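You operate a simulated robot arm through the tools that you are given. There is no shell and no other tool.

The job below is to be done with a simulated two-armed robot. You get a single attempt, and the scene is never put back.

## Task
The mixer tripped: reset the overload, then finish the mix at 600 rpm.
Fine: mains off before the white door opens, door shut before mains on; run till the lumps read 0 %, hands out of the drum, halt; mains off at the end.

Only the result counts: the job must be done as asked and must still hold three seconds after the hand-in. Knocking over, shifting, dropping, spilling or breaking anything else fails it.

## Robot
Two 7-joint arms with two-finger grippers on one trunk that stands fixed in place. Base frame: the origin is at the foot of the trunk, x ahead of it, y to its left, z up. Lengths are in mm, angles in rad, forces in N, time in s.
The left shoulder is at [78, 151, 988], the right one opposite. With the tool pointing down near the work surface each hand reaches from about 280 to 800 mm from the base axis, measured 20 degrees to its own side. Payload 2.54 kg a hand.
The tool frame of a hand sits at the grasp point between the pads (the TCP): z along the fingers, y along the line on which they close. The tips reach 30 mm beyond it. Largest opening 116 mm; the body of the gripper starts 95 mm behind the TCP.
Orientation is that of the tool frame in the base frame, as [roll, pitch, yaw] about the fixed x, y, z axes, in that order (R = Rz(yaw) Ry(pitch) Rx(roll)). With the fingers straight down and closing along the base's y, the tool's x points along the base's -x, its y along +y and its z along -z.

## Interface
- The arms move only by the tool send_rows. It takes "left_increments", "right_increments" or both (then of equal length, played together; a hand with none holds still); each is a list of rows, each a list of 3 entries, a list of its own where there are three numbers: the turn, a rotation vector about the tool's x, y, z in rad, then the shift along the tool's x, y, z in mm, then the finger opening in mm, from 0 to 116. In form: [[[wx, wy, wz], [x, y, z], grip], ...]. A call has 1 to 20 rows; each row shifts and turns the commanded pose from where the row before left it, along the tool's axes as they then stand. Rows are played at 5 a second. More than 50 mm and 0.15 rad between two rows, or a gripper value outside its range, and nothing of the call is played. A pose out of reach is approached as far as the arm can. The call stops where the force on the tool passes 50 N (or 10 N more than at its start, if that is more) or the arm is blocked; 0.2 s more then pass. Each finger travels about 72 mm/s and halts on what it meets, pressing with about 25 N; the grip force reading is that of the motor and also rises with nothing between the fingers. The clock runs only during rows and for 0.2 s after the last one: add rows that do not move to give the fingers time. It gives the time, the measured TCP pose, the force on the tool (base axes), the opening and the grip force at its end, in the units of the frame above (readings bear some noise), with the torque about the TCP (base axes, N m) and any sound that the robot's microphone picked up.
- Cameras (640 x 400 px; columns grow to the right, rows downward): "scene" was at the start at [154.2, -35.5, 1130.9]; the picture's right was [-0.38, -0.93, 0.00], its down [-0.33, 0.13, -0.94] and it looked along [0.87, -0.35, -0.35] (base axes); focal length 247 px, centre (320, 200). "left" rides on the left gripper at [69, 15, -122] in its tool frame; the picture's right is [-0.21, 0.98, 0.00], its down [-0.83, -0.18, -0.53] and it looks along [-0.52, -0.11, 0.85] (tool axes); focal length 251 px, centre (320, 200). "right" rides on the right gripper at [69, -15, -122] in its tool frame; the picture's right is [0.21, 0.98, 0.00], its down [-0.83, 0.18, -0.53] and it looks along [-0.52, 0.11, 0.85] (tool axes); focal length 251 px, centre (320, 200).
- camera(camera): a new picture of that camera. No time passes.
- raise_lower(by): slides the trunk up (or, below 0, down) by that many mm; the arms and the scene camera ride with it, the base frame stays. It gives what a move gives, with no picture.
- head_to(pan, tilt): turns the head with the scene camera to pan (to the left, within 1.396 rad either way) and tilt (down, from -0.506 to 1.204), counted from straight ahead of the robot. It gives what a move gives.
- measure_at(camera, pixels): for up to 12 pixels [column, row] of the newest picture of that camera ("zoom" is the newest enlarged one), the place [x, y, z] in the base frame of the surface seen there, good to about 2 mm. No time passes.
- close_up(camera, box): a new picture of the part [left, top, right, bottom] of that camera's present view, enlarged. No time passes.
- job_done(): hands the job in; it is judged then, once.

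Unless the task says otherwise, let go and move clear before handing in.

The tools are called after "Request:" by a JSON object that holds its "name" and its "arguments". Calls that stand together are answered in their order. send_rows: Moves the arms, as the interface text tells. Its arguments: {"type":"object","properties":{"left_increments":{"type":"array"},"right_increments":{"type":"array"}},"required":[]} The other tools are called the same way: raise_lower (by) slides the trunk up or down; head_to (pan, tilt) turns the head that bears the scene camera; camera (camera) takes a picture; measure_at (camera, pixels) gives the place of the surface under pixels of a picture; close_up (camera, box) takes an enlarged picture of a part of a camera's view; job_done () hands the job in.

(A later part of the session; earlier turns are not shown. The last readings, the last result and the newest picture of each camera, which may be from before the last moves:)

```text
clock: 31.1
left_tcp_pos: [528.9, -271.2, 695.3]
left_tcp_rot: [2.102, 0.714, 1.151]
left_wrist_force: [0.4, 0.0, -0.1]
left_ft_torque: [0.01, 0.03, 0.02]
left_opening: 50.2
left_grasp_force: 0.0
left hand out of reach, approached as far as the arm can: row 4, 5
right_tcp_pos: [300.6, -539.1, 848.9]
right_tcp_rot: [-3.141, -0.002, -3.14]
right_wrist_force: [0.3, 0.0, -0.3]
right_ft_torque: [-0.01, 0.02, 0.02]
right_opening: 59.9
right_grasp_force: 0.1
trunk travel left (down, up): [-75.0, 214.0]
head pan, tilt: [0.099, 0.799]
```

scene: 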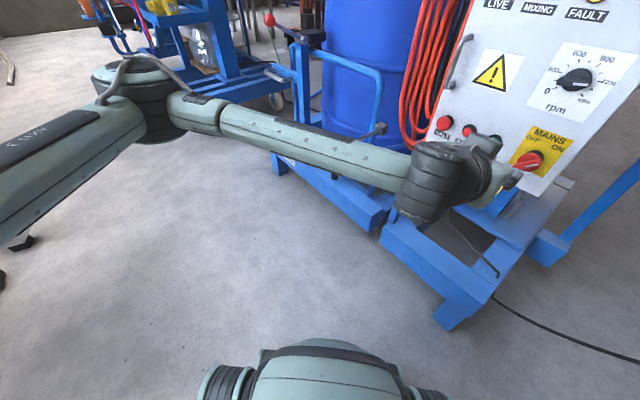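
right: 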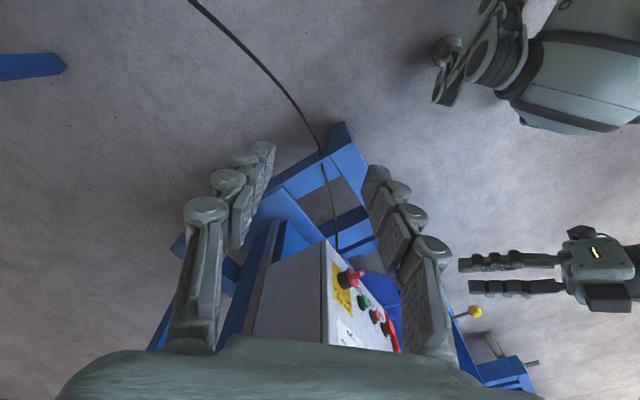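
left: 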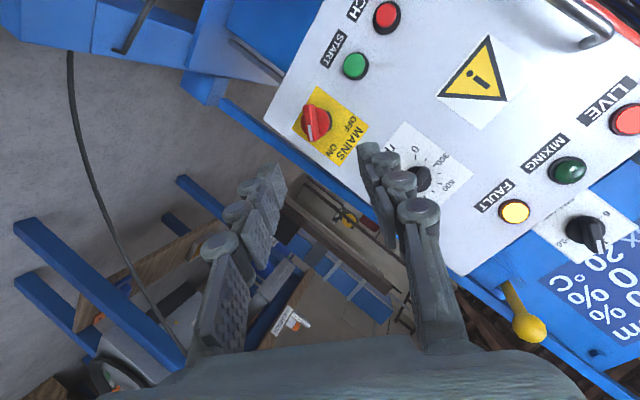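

Forward translation works freely, but pitch did not budge. I'll test small pitch steps combined with raising, to feel out the limit.

Request:
{"name": "send_rows", "arguments": {"left_increments": [[[-0.02, -0.02, 0], [0, 0, 0], 50], [[-0.02, -0.02, 0], [-6.5, 6.5, -3.8], 50], [[-0.02, -0.02, 0], [-6.5, 6.5, -3.8], 50], [[-0.02, -0.02, 0], [-6.5, 6.5, -3.8], 50], [[-0.02, -0.02, 0], [-6.5, 6.5, -3.8], 50]]}}

Request:
{"name": "camera", "arguments": {"camera": "scene"}}

```text
clock: 32.3
left_tcp_pos: [528.9, -271.1, 696.1]
left_tcp_rot: [2.065, 0.724, 1.13]
left_wrist_force: [0.9, -0.1, -0.1]
left_ft_torque: [0.03, -0.04, 0.0]
left_opening: 49.9
left_grasp_force: 0.1
left hand out of reach, approached as far as the arm can: row 2, 3, 4, 5
right_tcp_pos: [301.8, -539.7, 848.1]
right_tcp_rot: [-3.141, -0.001, -3.141]
right_wrist_force: [-0.3, 0.1, 0.6]
right_ft_torque: [-0.02, -0.02, 0.0]
right_opening: 59.9
right_grasp_force: 0.1
trunk travel left (down, up): [-75.0, 214.0]
head pan, tilt: [0.099, 0.799]
```

```text
taken
```

scene: 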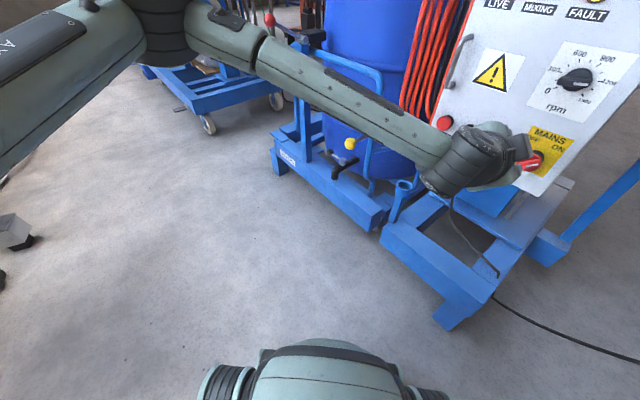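

Request:
{"name": "measure_at", "arguments": {"camera": "scene", "pixels": [[150, 20], [210, 20], [240, 40], [280, 65], [340, 95], [400, 130], [440, 165], [480, 130], [450, 185], [505, 145], [70, 60], [510, 180]]}}

Request:
{"name": "head_to", "arguments": {"pan": 0.3, "tilt": 0.3}}

Request:
{"name": "camera", "arguments": {"camera": "scene"}}

```text
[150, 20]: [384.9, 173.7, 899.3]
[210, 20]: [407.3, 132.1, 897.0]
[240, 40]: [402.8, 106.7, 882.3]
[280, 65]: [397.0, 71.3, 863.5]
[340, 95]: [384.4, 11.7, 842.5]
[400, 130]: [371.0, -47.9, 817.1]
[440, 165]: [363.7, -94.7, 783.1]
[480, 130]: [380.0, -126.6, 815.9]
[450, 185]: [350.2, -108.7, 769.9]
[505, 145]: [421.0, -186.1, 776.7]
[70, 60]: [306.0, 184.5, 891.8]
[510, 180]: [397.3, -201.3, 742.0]
```

```text
clock: 33.2
left_tcp_pos: [529.8, -272.1, 695.1]
left_tcp_rot: [2.065, 0.724, 1.129]
left_wrist_force: [-0.4, 0.0, -0.3]
left_ft_torque: [0.0, -0.02, -0.01]
left_opening: 50.0
left_grasp_force: 0.1
right_tcp_pos: [302.7, -539.5, 849.3]
right_tcp_rot: [-3.14, 0.001, -3.14]
right_wrist_force: [-0.3, -0.3, 0.2]
right_ft_torque: [0.01, 0.01, -0.04]
right_opening: 59.9
right_grasp_force: 0.0
trunk travel left (down, up): [-75.0, 214.0]
head pan, tilt: [0.3, 0.3]
```

```text
taken
```

scene: 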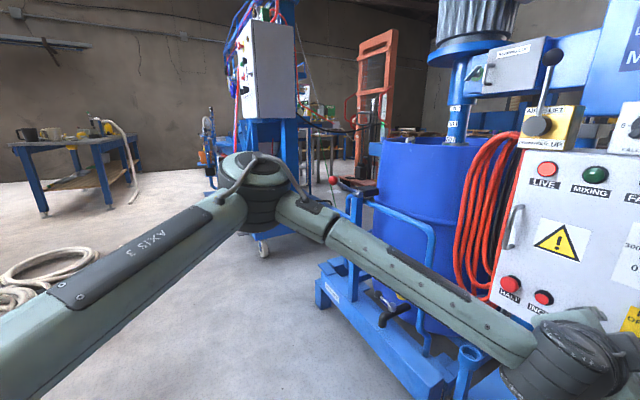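

The elbow is up and the forearm slopes down to the wrist, which makes pitching up hard. Lowering the trunk the last 75 mm puts the hand near the mains level and should help level the tool.

Request:
{"name": "raise_lower", "arguments": {"by": -75}}

Request:
{"name": "send_rows", "arguments": {"left_increments": [[[-0.05, -0.05, 0], [0, 0, 0], 50], [[-0.05, -0.05, 0], [0, 0, 0], 50], [[0, 0, 0], [0, 0, 0], 50]]}}

Request:
{"name": "camera", "arguments": {"camera": "left"}}

```text
clock: 34.3
left_tcp_pos: [529.2, -271.7, 621.6]
left_tcp_rot: [2.066, 0.725, 1.129]
left_wrist_force: [-0.5, -0.1, -0.6]
left_ft_torque: [-0.02, 0.01, 0.02]
left_opening: 49.7
left_grasp_force: 0.1
right_tcp_pos: [301.5, -540.4, 775.0]
right_tcp_rot: [3.141, 0.001, -3.139]
right_wrist_force: [0.5, -0.2, -0.2]
right_ft_torque: [0.0, 0.0, -0.01]
right_opening: 60.3
right_grasp_force: 0.0
trunk travel left (down, up): [0.0, 289.0]
head pan, tilt: [0.3, 0.3]
```

```text
clock: 35.1
left_tcp_pos: [530.0, -271.2, 620.4]
left_tcp_rot: [2.066, 0.725, 1.13]
left_wrist_force: [1.4, 0.2, -0.5]
left_ft_torque: [0.01, -0.01, 0.04]
left_opening: 50.1
left_grasp_force: 0.1
left hand out of reach, approached as far as the arm can: row 1, 2
right_tcp_pos: [302.7, -539.9, 773.4]
right_tcp_rot: [3.141, 0.0, -3.138]
right_wrist_force: [-0.3, -0.1, -0.6]
right_ft_torque: [-0.02, 0.02, 0.0]
right_opening: 59.7
right_grasp_force: 0.0
trunk travel left (down, up): [0.0, 289.0]
head pan, tilt: [0.3, 0.3]
```

```text
taken
```

left: 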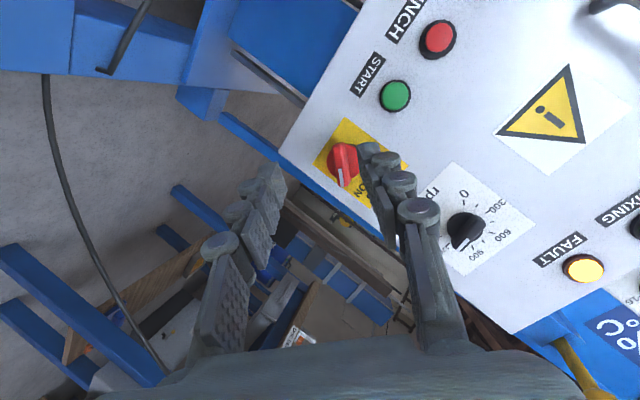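

Now at z=620 with tool tilted 21° below horizontal and rolled to the ON-bar angle. I'll move to a pre-grasp point ~60 mm out from the bar along the tool axis, then retest the pitch from there.

Request:
{"name": "send_rows", "arguments": {"left_increments": [[[0, 0, 0], [-9.76, 2.58, 14.94], 50], [[0, 0, 0], [-9.76, 2.58, 14.94], 50], [[0, 0, 0], [-9.76, 2.58, 14.94], 50], [[0, 0, 0], [-9.76, 2.58, 14.94], 50], [[0, 0, 0], [-9.76, 2.58, 14.94], 50], [[-0.03, -0.03, 0], [0, 0, 0], 50], [[-0.03, -0.03, 0], [0, 0, 0], 50], [[-0.03, -0.03, 0], [0, 0, 0], 50]]}}

Request:
{"name": "camera", "arguments": {"camera": "left"}}

Request:
{"name": "head_to", "arguments": {"pan": -0.4, "tilt": 0.4}}

Request:
{"name": "camera", "arguments": {"camera": "scene"}}

```text
clock: 36.9
left_tcp_pos: [570.9, -348.9, 637.3]
left_tcp_rot: [2.011, 0.739, 1.094]
left_wrist_force: [0.7, 0.4, -1.1]
left_ft_torque: [0.01, 0.04, 0.04]
left_opening: 49.7
left_grasp_force: 0.0
left hand out of reach, approached as far as the arm can: row 8
right_tcp_pos: [301.2, -538.7, 773.3]
right_tcp_rot: [-3.14, 0.001, -3.14]
right_wrist_force: [0.7, 0.2, 1.0]
right_ft_torque: [-0.03, 0.01, -0.01]
right_opening: 59.9
right_grasp_force: 0.0
trunk travel left (down, up): [0.0, 289.0]
head pan, tilt: [0.3, 0.3]
```

```text
taken
```

left: 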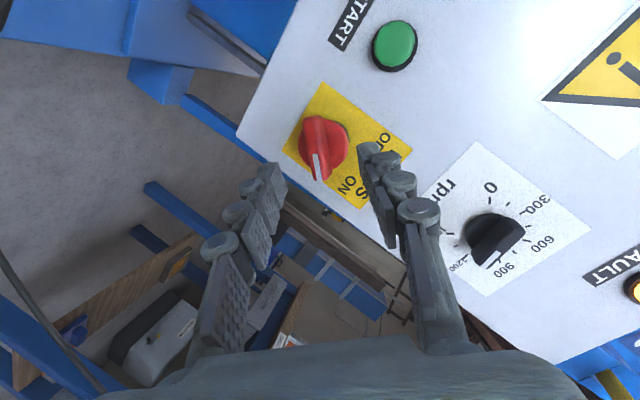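

```text
clock: 38.0
left_tcp_pos: [572.0, -349.3, 636.2]
left_tcp_rot: [2.01, 0.737, 1.092]
left_wrist_force: [0.0, 0.5, 0.3]
left_ft_torque: [-0.02, 0.02, -0.02]
left_opening: 50.2
left_grasp_force: 0.0
right_tcp_pos: [302.3, -539.3, 774.7]
right_tcp_rot: [3.141, 0.0, -3.138]
right_wrist_force: [-0.7, -0.2, 0.7]
right_ft_torque: [-0.01, -0.03, -0.01]
right_opening: 60.0
right_grasp_force: 0.0
trunk travel left (down, up): [0.0, 289.0]
head pan, tilt: [-0.4, 0.4]
```

```text
taken
```

scene: 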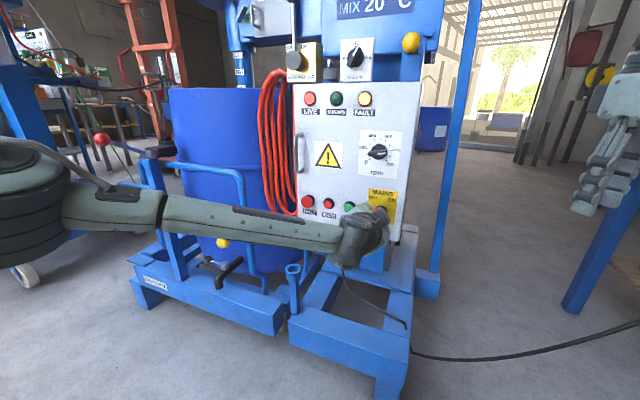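

The wrist view shows the red bar (320,150) running lengthwise between the fingers, right on the tool axis – well aligned. I'll advance most of the way (about 28 mm) and look again.

Request:
{"name": "send_rows", "arguments": {"left_increments": [[[0, 0, 0], [0.8, -0.7, 7], 50], [[0, 0, 0], [0.8, -0.7, 7], 50], [[0, 0, 0], [0.8, -0.7, 7], 50], [[0, 0, 0], [0.8, -0.6, 7], 50], [[0, 0, 0], [0, 0, 0], 44]]}}

Request:
{"name": "camera", "arguments": {"camera": "left"}}

```text
clock: 39.2
left_tcp_pos: [590.7, -367.4, 622.0]
left_tcp_rot: [2.009, 0.74, 1.092]
left_wrist_force: [0.0, 0.7, 0.1]
left_ft_torque: [0.0, -0.02, -0.03]
left_opening: 44.0
left_grasp_force: 0.0
right_tcp_pos: [301.7, -539.5, 774.4]
right_tcp_rot: [3.141, 0.0, -3.141]
right_wrist_force: [-0.1, -0.5, 0.1]
right_ft_torque: [0.01, 0.01, 0.0]
right_opening: 60.2
right_grasp_force: 0.0
trunk travel left (down, up): [0.0, 289.0]
head pan, tilt: [-0.4, 0.4]
```

```text
taken
```

left: 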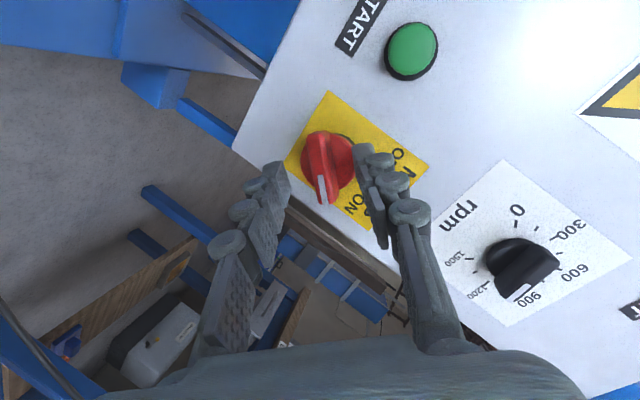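

The bar is centred between the fingers at (322,170). I'll advance 4 mm more and close gently on the bar.

Request:
{"name": "send_rows", "arguments": {"left_increments": [[[0, 0, 0], [0, 0, 4], 44], [[0, 0, 0], [0, 0, 0], 34], [[0, 0, 0], [0, 0, 0], 24], [[0, 0, 0], [0, 0, 0], 16], [[0, 0, 0], [0, 0, 0], 8], [[0, 0, 0], [0, 0, 0], 8]]}}

Request:
{"name": "camera", "arguments": {"camera": "left"}}

```text
clock: 40.6
left_tcp_pos: [593.1, -368.9, 622.0]
left_tcp_rot: [2.008, 0.737, 1.093]
left_wrist_force: [4.7, -1.2, 1.6]
left_ft_torque: [-0.24, -0.19, 0.31]
left_opening: 14.3
left_grasp_force: 40.3
right_tcp_pos: [302.1, -539.9, 774.1]
right_tcp_rot: [3.141, 0.0, -3.139]
right_wrist_force: [0.8, 1.2, -0.1]
right_ft_torque: [-0.02, 0.05, -0.03]
right_opening: 60.0
right_grasp_force: 0.0
trunk travel left (down, up): [0.0, 289.0]
head pan, tilt: [-0.4, 0.4]
```

```text
taken
```

left: 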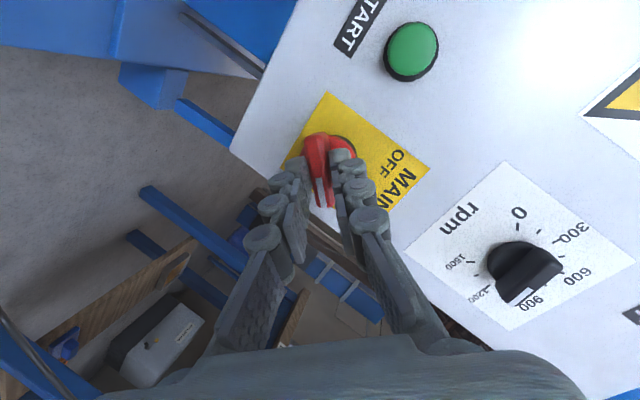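

Gripped firmly (opening 14.3 mm, low wrist force). Now I'll turn the knob counter-clockwise toward OFF, rotating about the panel normal through the knob axis, first ~22°.

Request:
{"name": "send_rows", "arguments": {"left_increments": [[[0.0224, -0.0221, -0.0949], [0.65, 0.55, 0.03], 8], [[0.0224, -0.0221, -0.0949], [0.65, 0.55, 0.03], 8], [[0.0224, -0.0221, -0.0949], [0.65, 0.55, 0.03], 8], [[0.0224, -0.0221, -0.0949], [0.65, 0.55, 0.03], 8]]}}

Request:
{"name": "camera", "arguments": {"camera": "left"}}

```text
clock: 41.6
left_tcp_pos: [595.3, -367.4, 621.1]
left_tcp_rot: [2.276, 1.109, 1.309]
left_wrist_force: [8.8, -9.9, 3.9]
left_ft_torque: [0.0, 0.01, 0.57]
left_opening: 14.3
left_grasp_force: 40.6
right_tcp_pos: [301.1, -540.9, 773.7]
right_tcp_rot: [-3.141, 0.0, -3.139]
right_wrist_force: [0.8, 0.4, 0.2]
right_ft_torque: [-0.02, -0.02, -0.02]
right_opening: 60.0
right_grasp_force: 0.0
trunk travel left (down, up): [0.0, 289.0]
head pan, tilt: [-0.4, 0.4]
```

```text
taken
```

left: 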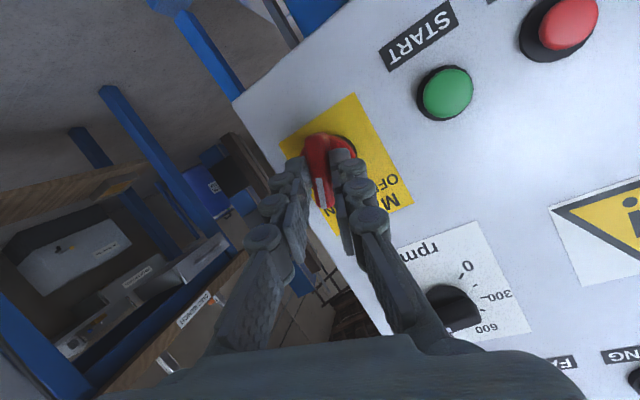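

The knob is turning with the hand (panel rotated in view, bar still gripped), forces are low. Continue.

Request:
{"name": "send_rows", "arguments": {"left_increments": [[[0.0224, -0.0221, -0.0949], [0.65, 0.55, 0.03], 8], [[0.0224, -0.0221, -0.0949], [0.65, 0.55, 0.03], 8], [[0.0224, -0.0221, -0.0949], [0.65, 0.55, 0.03], 8], [[0.0224, -0.0221, -0.0949], [0.65, 0.55, 0.03], 8]]}}

Request:
{"name": "camera", "arguments": {"camera": "left"}}

Request:
{"name": "camera", "arguments": {"camera": "scene"}}

```text
clock: 42.6
left_tcp_pos: [596.9, -366.1, 619.5]
left_tcp_rot: [-2.944, 1.346, 2.322]
left_wrist_force: [6.2, -14.2, 5.8]
left_ft_torque: [-0.27, -0.25, 0.31]
left_opening: 14.4
left_grasp_force: 40.4
right_tcp_pos: [301.2, -540.6, 773.7]
right_tcp_rot: [3.14, -0.002, -3.14]
right_wrist_force: [0.4, -0.1, -0.9]
right_ft_torque: [0.0, 0.03, 0.01]
right_opening: 59.8
right_grasp_force: 0.0
trunk travel left (down, up): [0.0, 289.0]
head pan, tilt: [-0.4, 0.4]
```

```text
taken
```

left: 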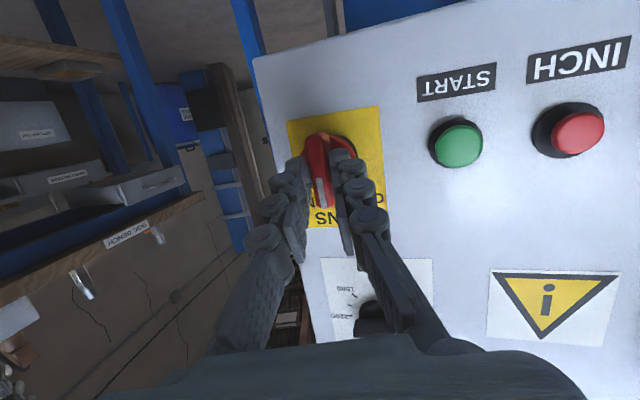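

```text
taken
```

scene: 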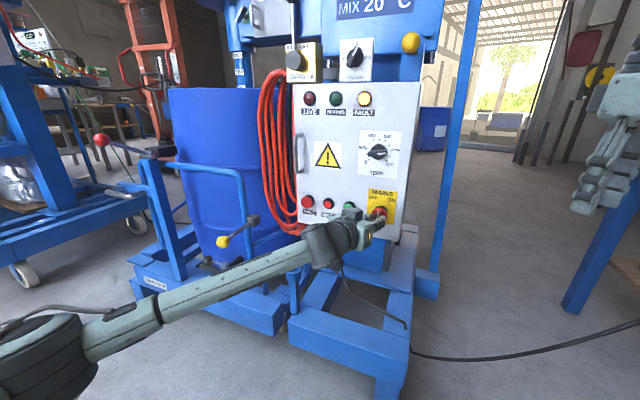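

The LIVE lamp (310,98) already went dark at the mid position; I'll keep turning to the full OFF mark.

Request:
{"name": "send_rows", "arguments": {"left_increments": [[[0.0224, -0.0221, -0.0949], [0.65, 0.55, 0.03], 8], [[0.0224, -0.0221, -0.0949], [0.65, 0.55, 0.03], 8], [[0.0224, -0.0221, -0.0949], [0.65, 0.55, 0.03], 8], [[0.0224, -0.0221, -0.0949], [0.65, 0.55, 0.03], 8]]}}

Request:
{"name": "camera", "arguments": {"camera": "left"}}

Request:
{"name": "camera", "arguments": {"camera": "scene"}}

```text
clock: 43.6
left_tcp_pos: [597.0, -363.7, 616.2]
left_tcp_rot: [-1.836, 1.123, -2.898]
left_wrist_force: [0.2, -15.7, 8.0]
left_ft_torque: [-0.21, -0.17, 0.2]
left_opening: 14.3
left_grasp_force: 40.4
right_tcp_pos: [302.1, -539.3, 774.1]
right_tcp_rot: [3.141, 0.0, -3.139]
right_wrist_force: [0.1, 0.1, 0.3]
right_ft_torque: [0.02, 0.0, 0.02]
right_opening: 59.9
right_grasp_force: 0.1
trunk travel left (down, up): [0.0, 289.0]
head pan, tilt: [-0.4, 0.4]
```

```text
taken
```

left: 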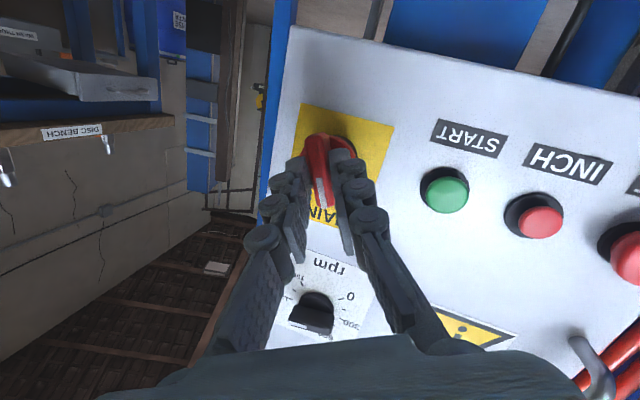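

```text
taken
```

scene: 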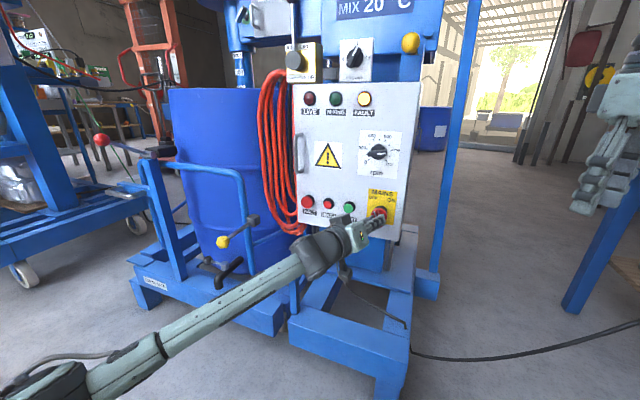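

LIVE stays dark; about 69° turned so far. I'll turn the remaining ~21° to seat it at OFF.

Request:
{"name": "send_rows", "arguments": {"left_increments": [[[0.0224, -0.0221, -0.0949], [0.65, 0.55, 0.03], 8], [[0.0224, -0.0221, -0.0949], [0.65, 0.55, 0.03], 8], [[0.0224, -0.0221, -0.0949], [0.65, 0.55, 0.03], 8], [[0.0157, -0.0155, -0.0664], [0.4, 0.4, 0.02], 8]]}}

Request:
{"name": "camera", "arguments": {"camera": "left"}}

Request:
{"name": "close_up", "arguments": {"camera": "scene", "box": [280, 75, 430, 255]}}

```text
clock: 44.6
left_tcp_pos: [597.2, -364.7, 614.8]
left_tcp_rot: [-1.568, 0.784, -2.678]
left_wrist_force: [-6.3, -16.2, 11.2]
left_ft_torque: [-0.08, -0.18, 0.01]
left_opening: 14.0
left_grasp_force: 40.9
right_tcp_pos: [301.2, -540.7, 774.1]
right_tcp_rot: [3.141, 0.002, -3.139]
right_wrist_force: [-0.6, -0.4, -0.3]
right_ft_torque: [-0.03, 0.02, 0.02]
right_opening: 60.1
right_grasp_force: 0.0
trunk travel left (down, up): [0.0, 289.0]
head pan, tilt: [-0.4, 0.4]
```

```text
taken
```

left: 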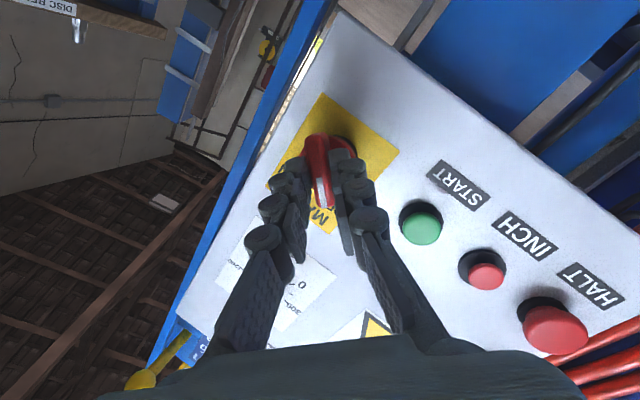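

```text
2.22 times, centred on (355, 165) of scene
```

zoom: 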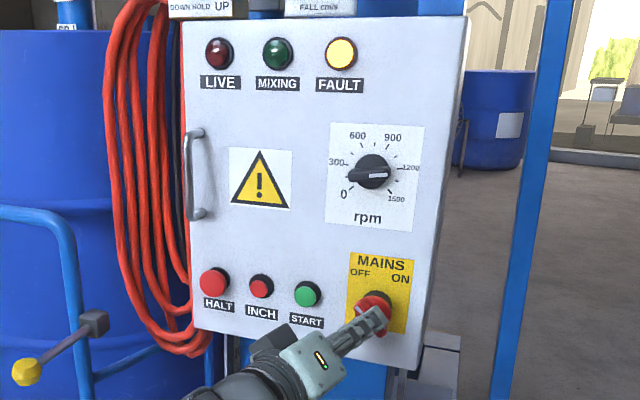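

LIVE is dark and the knob has been turned ~90°. I'll open the fingers, back off 60 mm and check the knob's resting position.

Request:
{"name": "send_rows", "arguments": {"left_increments": [[[0, 0, 0], [0, 0, 0], 24], [[0, 0, 0], [0, 0, 0], 40], [[0, 0, 0], [0, 0, -5], 44], [[0, 0, 0], [0, 0, -15], 44], [[0, 0, 0], [0, 0, -20], 44], [[0, 0, 0], [0, 0, -20], 44], [[0, 0, 0], [0, 0, -20], 44]]}}

Request:
{"name": "camera", "arguments": {"camera": "left"}}

Request:
{"name": "close_up", "arguments": {"camera": "scene", "box": [280, 75, 430, 255]}}

```text
clock: 46.2
left_tcp_pos: [563.0, -290.4, 612.1]
left_tcp_rot: [-1.572, 0.782, -2.677]
left_wrist_force: [0.6, 0.2, -0.2]
left_ft_torque: [0.03, 0.0, -0.02]
left_opening: 44.1
left_grasp_force: 0.1
right_tcp_pos: [302.0, -540.1, 773.8]
right_tcp_rot: [3.141, 0.0, -3.139]
right_wrist_force: [-0.3, 0.5, 0.1]
right_ft_torque: [0.02, -0.03, 0.03]
right_opening: 59.9
right_grasp_force: 0.0
trunk travel left (down, up): [0.0, 289.0]
head pan, tilt: [-0.4, 0.4]
```

```text
taken
```

left: 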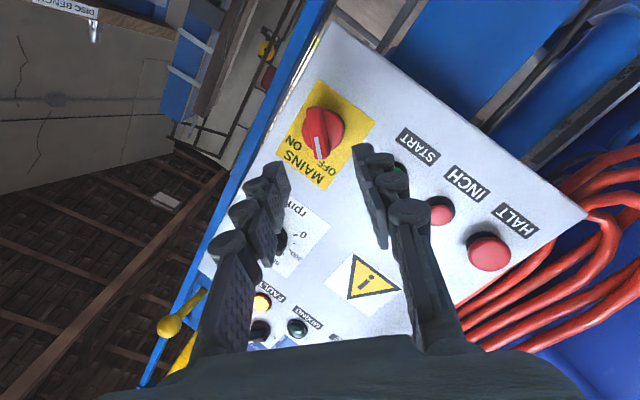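

```text
2.22 times, centred on (355, 165) of scene
```

zoom: 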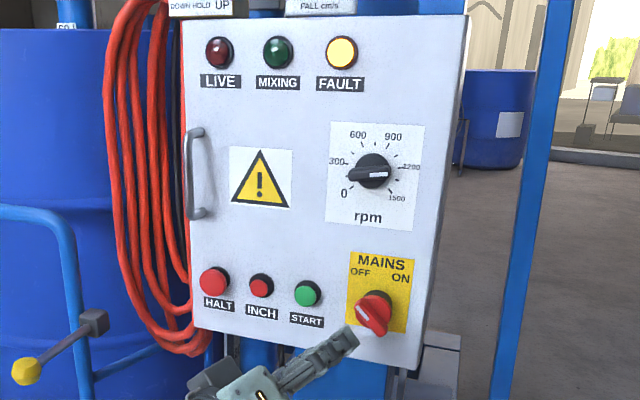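

The mark now points to OFF and LIVE is dark – mains are off. Next is the door handle on the left edge: I'll back away, roll the hand to neutral (fingers closing horizontally) and level it along the panel normal.

Request:
{"name": "send_rows", "arguments": {"left_increments": [[[0, 0, 0.1309], [0, 0, -10], 44], [[0, 0, 0.1309], [0, 0, -10], 44], [[0, 0, 0.1309], [0, 0, -10], 44], [[0, 0, 0.1309], [0, 0, 0], 44], [[0, 0, 0.1309], [0, 0, 0], 44], [[0, 0, 0.1309], [0, 0, 0], 44], [[-0.107, 0, 0], [0, 0, 0], 50], [[-0.107, 0, 0], [0, 0, 0], 60], [[-0.107, 0, 0], [0, 0, 0], 60], [[0, 0, 0], [0, 0, 0], 60]]}}

Request:
{"name": "camera", "arguments": {"camera": "left"}}

Request:
{"name": "camera", "arguments": {"camera": "scene"}}

```text
clock: 48.4
left_tcp_pos: [559.4, -253.9, 609.5]
left_tcp_rot: [-2.192, 1.565, 3.139]
left_wrist_force: [-0.1, -0.4, -0.5]
left_ft_torque: [0.02, 0.02, -0.01]
left_opening: 59.8
left_grasp_force: 0.2
left hand out of reach, approached as far as the arm can: row 8, 9
right_tcp_pos: [301.4, -539.3, 775.0]
right_tcp_rot: [-3.14, 0.0, -3.14]
right_wrist_force: [-1.2, 0.5, 0.5]
right_ft_torque: [0.04, 0.0, 0.02]
right_opening: 60.0
right_grasp_force: 0.1
trunk travel left (down, up): [0.0, 289.0]
head pan, tilt: [-0.4, 0.4]
```

```text
taken
```

left: 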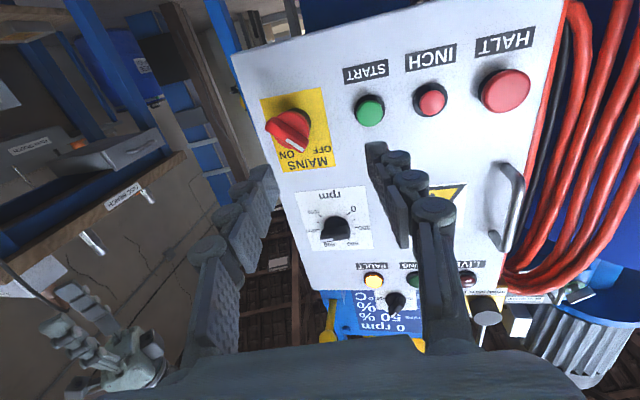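

```text
taken
```

scene: 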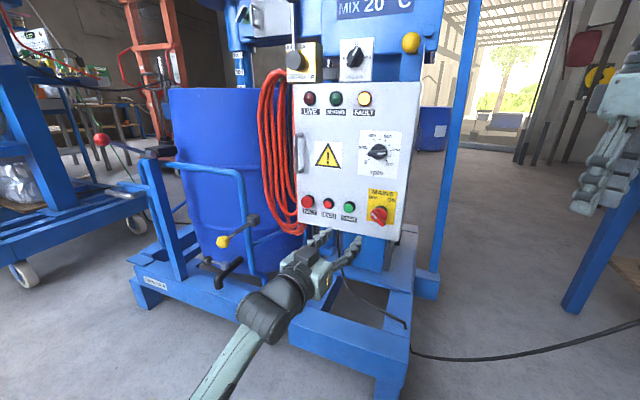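

The hand is now level with neutral roll, and the handle is visible at (510,205). I'll measure the handle's grip bar and nearby hoses.

Request:
{"name": "close_up", "arguments": {"camera": "left", "box": [440, 120, 600, 300]}}

Request:
{"name": "measure_at", "arguments": {"camera": "left", "pixels": [[517, 175], [518, 200], [512, 225], [505, 245], [508, 168], [494, 240], [540, 200], [528, 240], [550, 150], [560, 220], [590, 150], [515, 210]]}}

```text
2.22 times, centred on (520, 210) of left
```

zoom: 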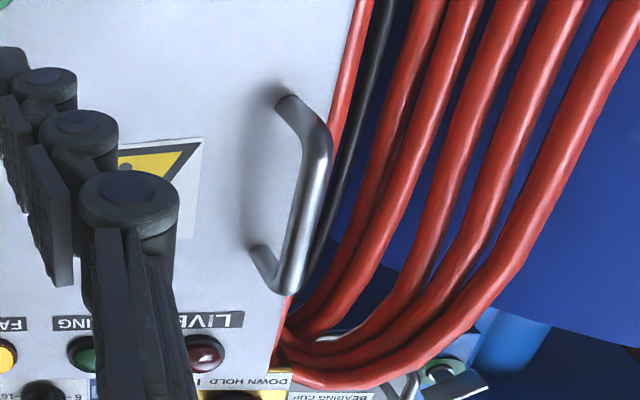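

```text
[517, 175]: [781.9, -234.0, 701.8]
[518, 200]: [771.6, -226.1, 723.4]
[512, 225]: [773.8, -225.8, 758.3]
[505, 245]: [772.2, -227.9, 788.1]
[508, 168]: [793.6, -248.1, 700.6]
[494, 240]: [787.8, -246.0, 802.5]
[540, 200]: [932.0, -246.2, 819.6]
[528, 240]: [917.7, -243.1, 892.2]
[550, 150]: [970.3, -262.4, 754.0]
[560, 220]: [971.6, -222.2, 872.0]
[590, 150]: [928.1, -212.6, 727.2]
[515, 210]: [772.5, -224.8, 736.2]
```

Handle grip bar is at ≈(772,-226), z 705–790, standing ~40 mm off the door; hoses lie well behind the panel plane. I'll move to a pre-grasp point ~130 mm out in front of the handle.

Request:
{"name": "send_rows", "arguments": {"left_increments": [[[0, 0, 0], [-22.6, 29.1, 2.75], 60], [[0, 0, 0], [-22.6, 29.1, 2.75], 60], [[0, 0, 0], [-22.6, 29.1, 2.75], 60], [[0, 0, 0], [-22.6, 29.1, 2.75], 60], [[0, 0, 0], [-22.6, 29.1, 2.75], 60], [[0, 0, 0], [-22.6, 29.1, 2.75], 60], [[0, 0, 0], [0, 0, 0], 60]]}}

Request:
{"name": "camera", "arguments": {"camera": "left"}}

Request:
{"name": "camera", "arguments": {"camera": "scene"}}

```text
clock: 50.0
left_tcp_pos: [716.2, -165.0, 744.8]
left_tcp_rot: [-2.181, 1.565, -3.133]
left_wrist_force: [0.2, 1.0, 0.1]
left_ft_torque: [0.03, 0.01, -0.02]
left_opening: 60.2
left_grasp_force: 0.1
right_tcp_pos: [301.4, -539.9, 773.6]
right_tcp_rot: [3.141, 0.0, -3.141]
right_wrist_force: [-0.4, -0.1, -0.3]
right_ft_torque: [-0.02, 0.05, -0.01]
right_opening: 60.0
right_grasp_force: 0.1
trunk travel left (down, up): [0.0, 289.0]
head pan, tilt: [-0.4, 0.4]
```

```text
taken
```

left: 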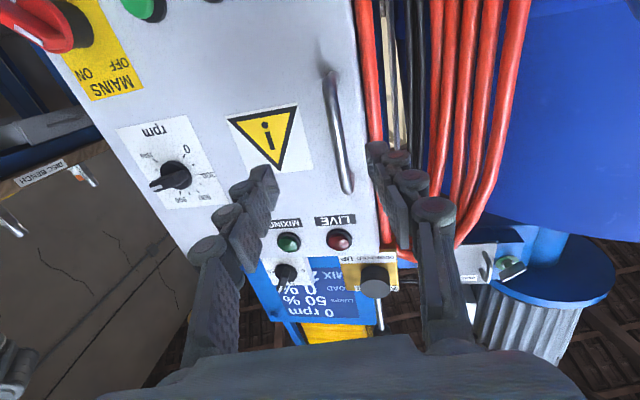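

```text
taken
```

scene: 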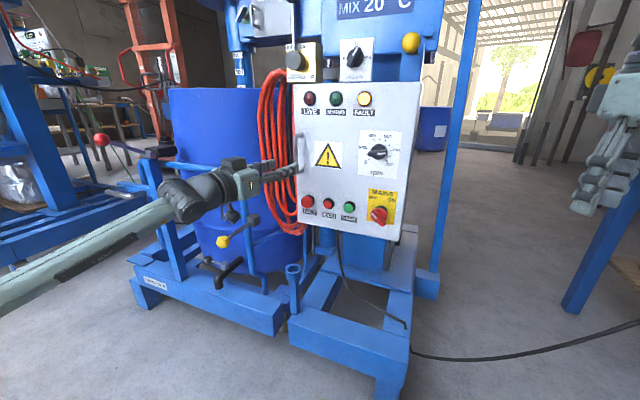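

The handle at (335,130) is ~11 mm to the right of the tool axis and 87 mm ahead. I'll centre on it and advance 60 mm, then check.

Request:
{"name": "send_rows", "arguments": {"left_increments": [[[0, 0, 0], [0, 5.4, 0], 60], [[0, 0, 0], [0, 5.4, 0], 60], [[0, 0, 0], [0, 0, 20], 60], [[0, 0, 0], [0, 0, 20], 60], [[0, 0, 0], [0, 0, 20], 60], [[0, 0, 0], [0, 0, 0], 60]]}}

Request:
{"name": "camera", "arguments": {"camera": "left"}}

```text
clock: 51.4
left_tcp_pos: [756.7, -208.8, 744.1]
left_tcp_rot: [-2.199, 1.566, 3.13]
left_wrist_force: [0.5, 0.9, -0.6]
left_ft_torque: [0.01, 0.0, 0.0]
left_opening: 60.0
left_grasp_force: 0.0
right_tcp_pos: [302.4, -539.9, 774.5]
right_tcp_rot: [3.141, -0.002, -3.141]
right_wrist_force: [0.0, 0.3, 0.4]
right_ft_torque: [-0.03, 0.0, 0.0]
right_opening: 60.0
right_grasp_force: 0.0
trunk travel left (down, up): [0.0, 289.0]
head pan, tilt: [-0.4, 0.4]
```

```text
taken
```

left: 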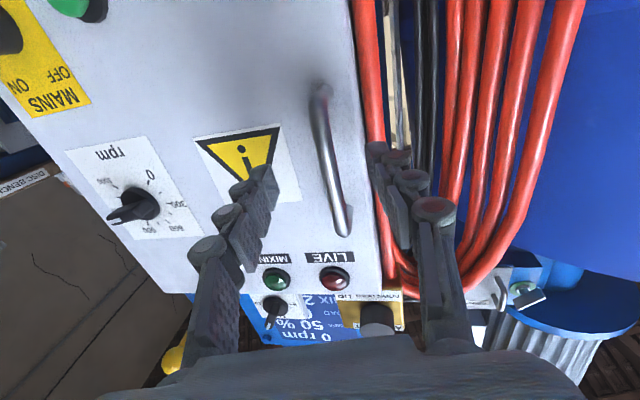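

Handle now sits between the fingers at (327,165), about 27 mm ahead. I'll advance 19 mm and close on it.

Request:
{"name": "send_rows", "arguments": {"left_increments": [[[0, 0, 0], [0, 2, 10], 60], [[0, 0, 0], [0, 1, 9], 60], [[0, 0, 0], [0, 0, 0], 45], [[0, 0, 0], [0, 0, 0], 30], [[0, 0, 0], [0, 0, 0], 16], [[0, 0, 0], [0, 0, 0], 6], [[0, 0, 0], [0, 0, 0], 6]]}}

Request:
{"name": "camera", "arguments": {"camera": "left"}}

Request:
{"name": "camera", "arguments": {"camera": "scene"}}

```text
clock: 53.0
left_tcp_pos: [771.8, -223.0, 743.7]
left_tcp_rot: [-2.17, 1.567, -3.122]
left_wrist_force: [6.2, 6.6, 2.3]
left_ft_torque: [0.12, -0.01, 0.1]
left_opening: 10.8
left_grasp_force: 37.8
right_tcp_pos: [302.4, -539.4, 774.0]
right_tcp_rot: [3.141, 0.0, -3.141]
right_wrist_force: [-0.3, -0.4, -1.3]
right_ft_torque: [0.01, -0.03, -0.03]
right_opening: 59.7
right_grasp_force: 0.0
trunk travel left (down, up): [0.0, 289.0]
head pan, tilt: [-0.4, 0.4]
```

```text
taken
```

left: 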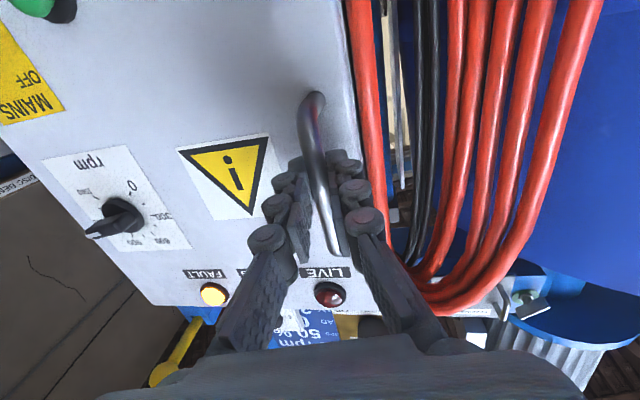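

```text
taken
```

scene: 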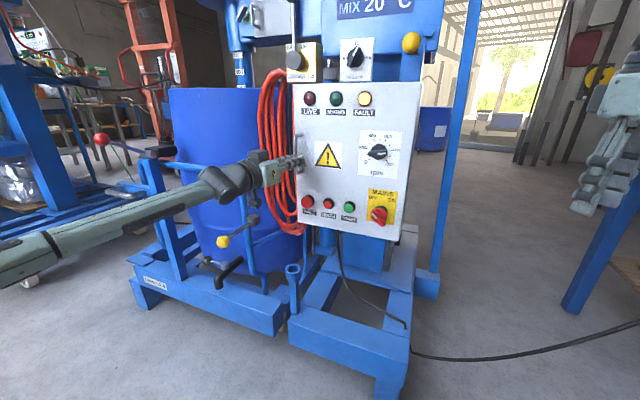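

The handle is held firmly (10.8 mm). I'll pull the door about 10° open along its arc around the right-hand hinge and watch the forces.

Request:
{"name": "send_rows", "arguments": {"left_increments": [[[0, 0, 0], [0, -4.28, -11.55], 6], [[0, 0, 0], [0, -4.75, -11.37], 6], [[0, 0, 0], [0, -5.31, -11.07], 6], [[0, 0, 0], [0, -5.69, -10.9], 6]]}}

Request:
{"name": "camera", "arguments": {"camera": "left"}}

Request:
{"name": "camera", "arguments": {"camera": "scene"}}

```text
clock: 54.0
left_tcp_pos: [730.8, -196.4, 743.3]
left_tcp_rot: [-2.114, 1.566, -3.063]
left_wrist_force: [7.8, 16.7, 1.2]
left_ft_torque: [-0.08, -0.06, 0.23]
left_opening: 10.6
left_grasp_force: 38.3
right_tcp_pos: [301.6, -539.3, 774.6]
right_tcp_rot: [-3.141, 0.0, -3.14]
right_wrist_force: [-0.1, -0.1, 0.2]
right_ft_torque: [0.03, 0.0, 0.0]
right_opening: 60.0
right_grasp_force: 0.1
trunk travel left (down, up): [0.0, 289.0]
head pan, tilt: [-0.4, 0.4]
```

```text
taken
```

left: 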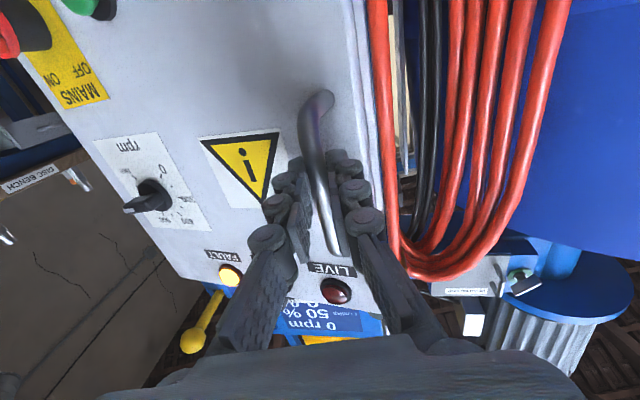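

```text
taken
```

scene: 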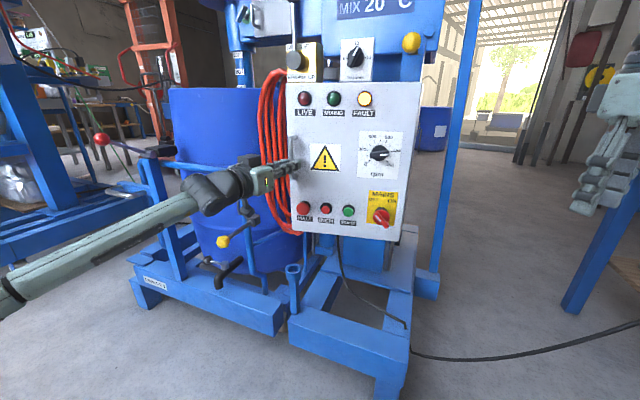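

The door is moving (handle now 95 mm out from the plane) with small force. I'll continue along the arc to ~40°, turning the hand slowly with the door.

Request:
{"name": "send_rows", "arguments": {"left_increments": [[[-0.035, 0, 0], [0, -7.5, -13.0], 6], [[-0.035, 0, 0], [0, -7.8, -12.9], 6], [[-0.035, 0, 0], [0, -7.9, -12.8], 6], [[-0.035, 0, 0], [0, -8.2, -12.7], 6], [[-0.035, 0, 0], [0, -8.5, -12.5], 6], [[-0.035, 0, 0], [0, -8.65, -12.4], 6], [[-0.035, 0, 0], [0, -8.8, -12.2], 6], [[-0.035, 0, 0], [0, -9.0, -12.1], 6], [[-0.035, 0, 0], [0, -9.3, -12.0], 6], [[-0.035, 0, 0], [0, -9.5, -11.8], 6]]}}

Request:
{"name": "camera", "arguments": {"camera": "left"}}

Request:
{"name": "camera", "arguments": {"camera": "scene"}}

```text
clock: 56.2
left_tcp_pos: [641.6, -170.6, 743.1]
left_tcp_rot: [-0.352, 1.566, -1.105]
left_wrist_force: [-4.8, -31.5, 20.6]
left_ft_torque: [-0.18, 0.11, -0.24]
left_opening: 10.7
left_grasp_force: 38.6
left hand out of reach, approached as far as the arm can: row 6, 7, 8, 9, 10
right_tcp_pos: [302.0, -539.9, 772.7]
right_tcp_rot: [3.139, 0.004, -3.14]
right_wrist_force: [0.6, -0.2, 0.3]
right_ft_torque: [-0.02, 0.02, 0.0]
right_opening: 60.3
right_grasp_force: 0.1
trunk travel left (down, up): [0.0, 289.0]
head pan, tilt: [-0.4, 0.4]
```

```text
taken
```

left: 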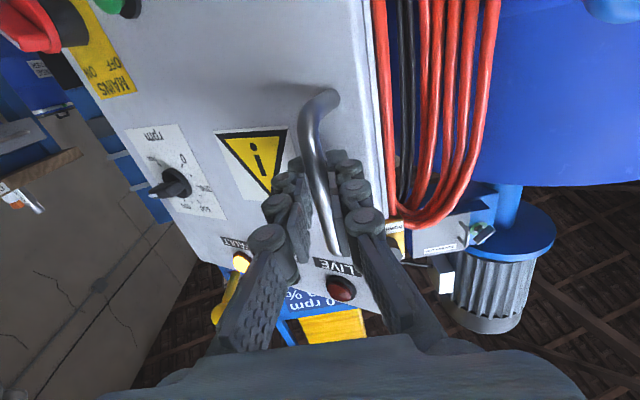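

```text
taken
```

scene: 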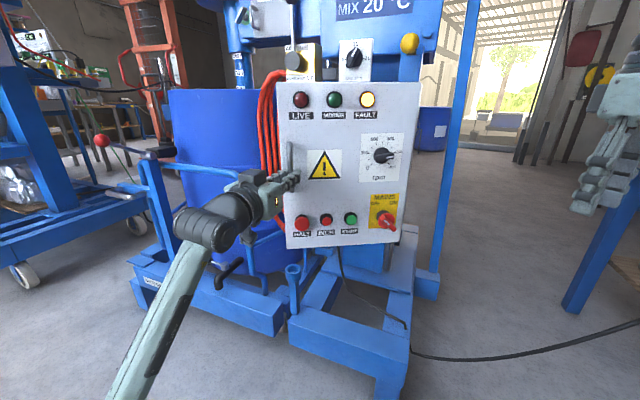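

The door is ~28° open; the hand turn hit a reach limit, so I'll continue pulling with translation only along the arc.

Request:
{"name": "send_rows", "arguments": {"left_increments": [[[0, 0, 0], [0, -9.3, -12.1], 6], [[0, 0, 0], [0, -9.7, -11.5], 6], [[0, 0, 0], [0, -10.3, -10.9], 6], [[0, 0, 0], [0, -10.9, -10.4], 6], [[0, 0, 0], [0, -11.5, -9.9], 6]]}}

Request:
{"name": "camera", "arguments": {"camera": "scene"}}

```text
clock: 57.4
left_tcp_pos: [619.2, -147.1, 722.4]
left_tcp_rot: [-2.571, 1.563, 2.963]
left_wrist_force: [0.5, 0.6, 0.8]
left_ft_torque: [0.01, 0.04, 0.01]
left_opening: 6.0
left_grasp_force: 0.0
left hand out of reach, approached as far as the arm can: row 1, 2, 3, 4, 5
right_tcp_pos: [301.1, -539.2, 772.8]
right_tcp_rot: [-3.141, 0.001, -3.14]
right_wrist_force: [0.5, 0.0, 0.0]
right_ft_torque: [-0.03, 0.0, 0.03]
right_opening: 59.8
right_grasp_force: 0.1
trunk travel left (down, up): [0.0, 289.0]
head pan, tilt: [-0.4, 0.4]
```

```text
taken
```

scene: 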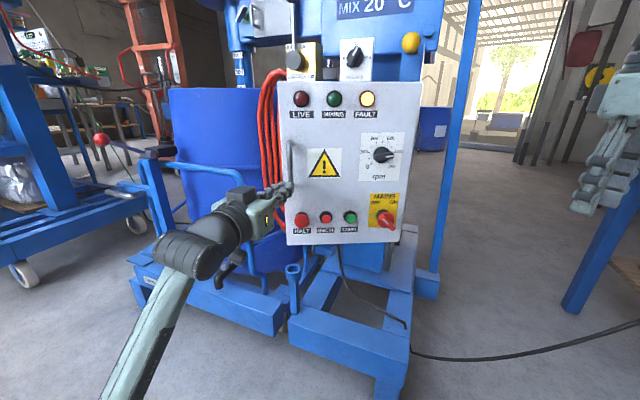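

The fingers slipped off the handle, but the door stays ajar ~27°. I'll measure the door edge to plan pushing it further open from the inside.

Request:
{"name": "measure_at", "arguments": {"camera": "scene", "pixels": [[282, 100], [290, 235], [410, 95], [395, 230], [290, 165], [345, 120], [340, 235], [282, 215]]}}

Request:
{"name": "camera", "arguments": {"camera": "left"}}

Request:
{"name": "close_up", "arguments": {"camera": "scene", "box": [250, 70, 430, 270]}}

```text
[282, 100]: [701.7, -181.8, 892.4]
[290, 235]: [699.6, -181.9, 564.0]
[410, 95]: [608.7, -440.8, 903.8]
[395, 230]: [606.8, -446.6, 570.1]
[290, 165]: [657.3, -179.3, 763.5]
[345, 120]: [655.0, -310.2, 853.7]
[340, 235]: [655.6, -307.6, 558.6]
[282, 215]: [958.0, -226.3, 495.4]
```

```text
taken
```

left: 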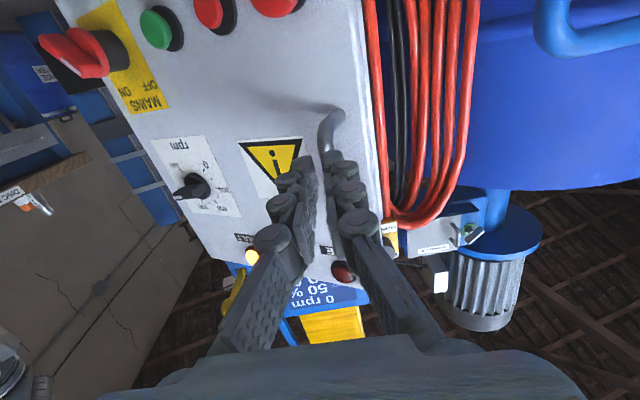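

```text
2.00 times, centred on (340, 170) of scene
```

zoom: 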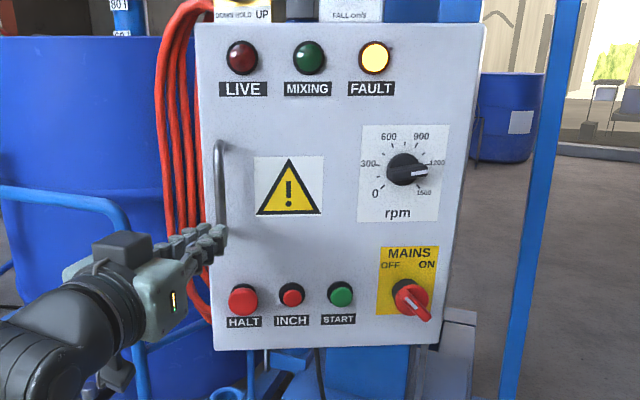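

Door edge is at (702,-182), opened ~25°, hinge near (602,-459). I'd push it open from inside with closed fingers coming from the left; first I'll check the obstacles left of the cabinet (blue loop, drum, hoses).

Request:
{"name": "measure_at", "arguments": {"camera": "scene", "pixels": [[200, 168], [235, 175], [243, 200], [255, 220], [265, 150], [272, 190], [268, 240], [220, 130], [180, 110], [222, 242], [248, 240], [293, 270]]}}

```text
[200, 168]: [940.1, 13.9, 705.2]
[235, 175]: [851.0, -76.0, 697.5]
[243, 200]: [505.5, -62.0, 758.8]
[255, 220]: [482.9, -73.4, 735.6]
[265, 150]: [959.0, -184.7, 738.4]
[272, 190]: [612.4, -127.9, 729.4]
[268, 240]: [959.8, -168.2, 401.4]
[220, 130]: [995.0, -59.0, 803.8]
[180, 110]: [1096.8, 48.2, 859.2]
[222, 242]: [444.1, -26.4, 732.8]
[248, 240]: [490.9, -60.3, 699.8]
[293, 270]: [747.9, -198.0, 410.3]
```

The blue loop's near corner is at (851,-76,697), the hoses at x≥930, so there is room at x≈720, z≈760. I'll back off, turn the hand to point mostly along -y, and go to the left of the door edge.

Request:
{"name": "send_rows", "arguments": {"left_increments": [[[0, 0, 0], [-19, 0, -20], 6], [[0, 0, 0], [-19, 0, -20], 6], [[0.122, 0, 0], [0, 0, 0], 6], [[0.122, 0, 0], [0, 0, 0], 6], [[0.122, 0, 0], [0, 0, 0], 6], [[0.122, 0, 0], [0, 0, 0], 6], [[0.122, 0, 0], [0, 0, 0], 6], [[0, 0, 0], [0, 0, 0], 6]]}}

Request:
{"name": "camera", "arguments": {"camera": "scene"}}

Request:
{"name": "camera", "arguments": {"camera": "left"}}

```text
clock: 59.2
left_tcp_pos: [571.6, -151.6, 758.5]
left_tcp_rot: [-1.036, 1.559, -2.361]
left_wrist_force: [-0.4, -0.2, -0.6]
left_ft_torque: [0.01, 0.0, 0.0]
left_opening: 6.2
left_grasp_force: 0.0
left hand out of reach, approached as far as the arm can: row 6, 7
right_tcp_pos: [301.3, -539.1, 773.3]
right_tcp_rot: [3.14, 0.001, -3.139]
right_wrist_force: [0.4, 0.0, 0.2]
right_ft_torque: [0.01, -0.02, -0.01]
right_opening: 60.0
right_grasp_force: 0.1
trunk travel left (down, up): [0.0, 289.0]
head pan, tilt: [-0.4, 0.4]
```

```text
taken
```

scene: 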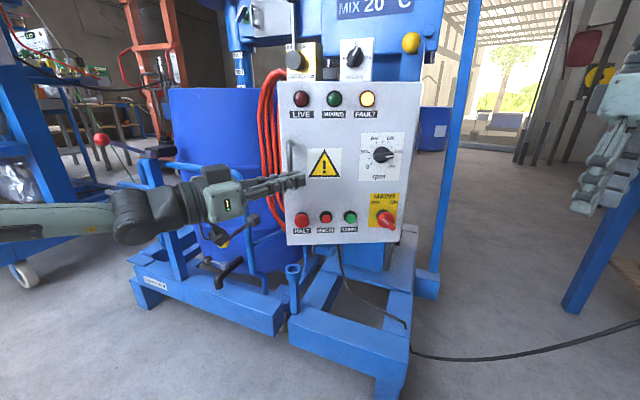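

```text
taken
```

left: 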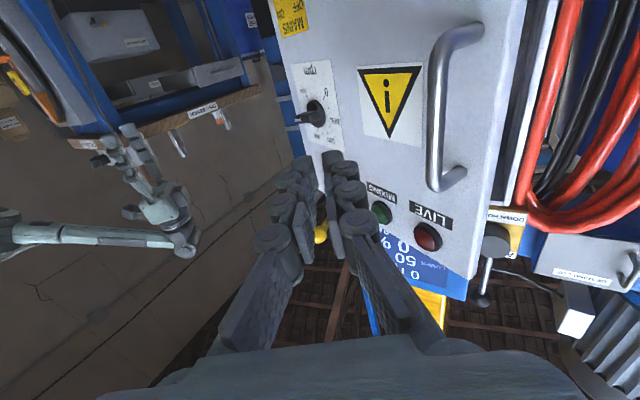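

Hand now points along (0.24,-0.97). I'll back off in y, then move +x to the left of the door edge.

Request:
{"name": "send_rows", "arguments": {"left_increments": [[[0, 0, 0], [0, 0, -27], 6], [[0, 0, 0], [0, 0, -27], 6], [[0, 0, 0], [0, 31.9, 7.1], 6], [[0, 0, 0], [0, 31.9, 7.1], 6], [[0, 0, 0], [0, 31.9, 7.1], 6], [[0, 0, 0], [0, 31.9, 7.1], 6], [[0, 0, 0], [0, 31.9, 7.1], 6], [[0, 0, 0], [0, 0, 0], 6]]}}

Request:
{"name": "camera", "arguments": {"camera": "scene"}}

Request:
{"name": "camera", "arguments": {"camera": "left"}}

```text
clock: 61.0
left_tcp_pos: [724.4, -100.9, 757.9]
left_tcp_rot: [-1.84, 1.565, 3.084]
left_wrist_force: [0.7, -0.1, 0.6]
left_ft_torque: [0.04, 0.01, 0.0]
left_opening: 6.0
left_grasp_force: 0.0
right_tcp_pos: [302.1, -540.0, 774.2]
right_tcp_rot: [-3.141, -0.001, -3.139]
right_wrist_force: [-0.3, 0.5, 0.2]
right_ft_torque: [-0.01, -0.01, 0.0]
right_opening: 60.0
right_grasp_force: 0.0
trunk travel left (down, up): [0.0, 289.0]
head pan, tilt: [-0.4, 0.4]
```

```text
taken
```

scene: 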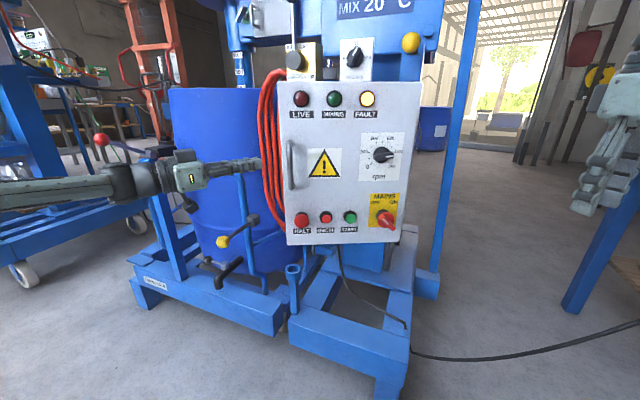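

```text
taken
```

left: 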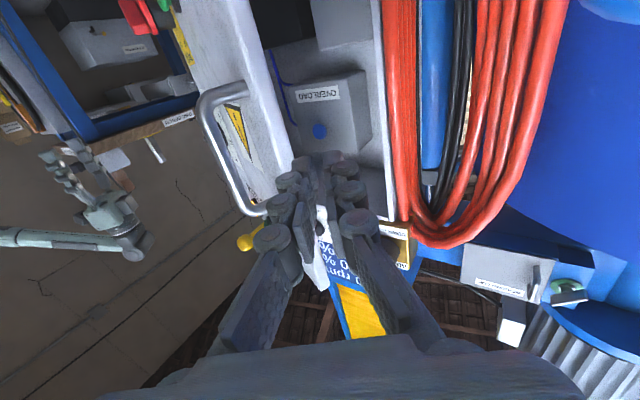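

Through the gap the wrist camera shows a box labelled OVERLOAD with a blue button at (320,130). I'll zoom in and measure it; it may be reachable through this gap without opening further.

Request:
{"name": "close_up", "arguments": {"camera": "left", "box": [200, 0, 420, 220]}}

Request:
{"name": "measure_at", "arguments": {"camera": "left", "pixels": [[320, 130], [317, 95], [340, 120], [300, 120], [355, 95], [290, 60], [385, 100], [270, 100], [255, 140], [283, 130], [340, 40], [370, 160]]}}

```text
1.82 times, centred on (310, 110) of left
```

zoom: 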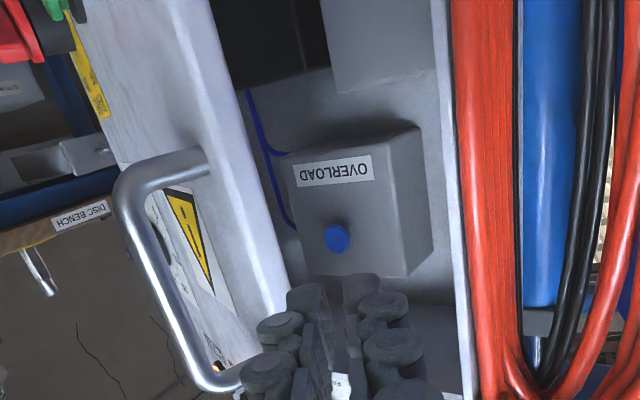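

```text
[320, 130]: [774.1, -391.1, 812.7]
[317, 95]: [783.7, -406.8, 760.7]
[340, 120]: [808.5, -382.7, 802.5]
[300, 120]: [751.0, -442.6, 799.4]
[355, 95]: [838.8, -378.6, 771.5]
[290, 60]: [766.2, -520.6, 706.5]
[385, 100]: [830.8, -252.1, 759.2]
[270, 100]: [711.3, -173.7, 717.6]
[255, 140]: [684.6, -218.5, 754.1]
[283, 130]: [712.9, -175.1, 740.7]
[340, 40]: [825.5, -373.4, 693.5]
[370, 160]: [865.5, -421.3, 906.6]
```

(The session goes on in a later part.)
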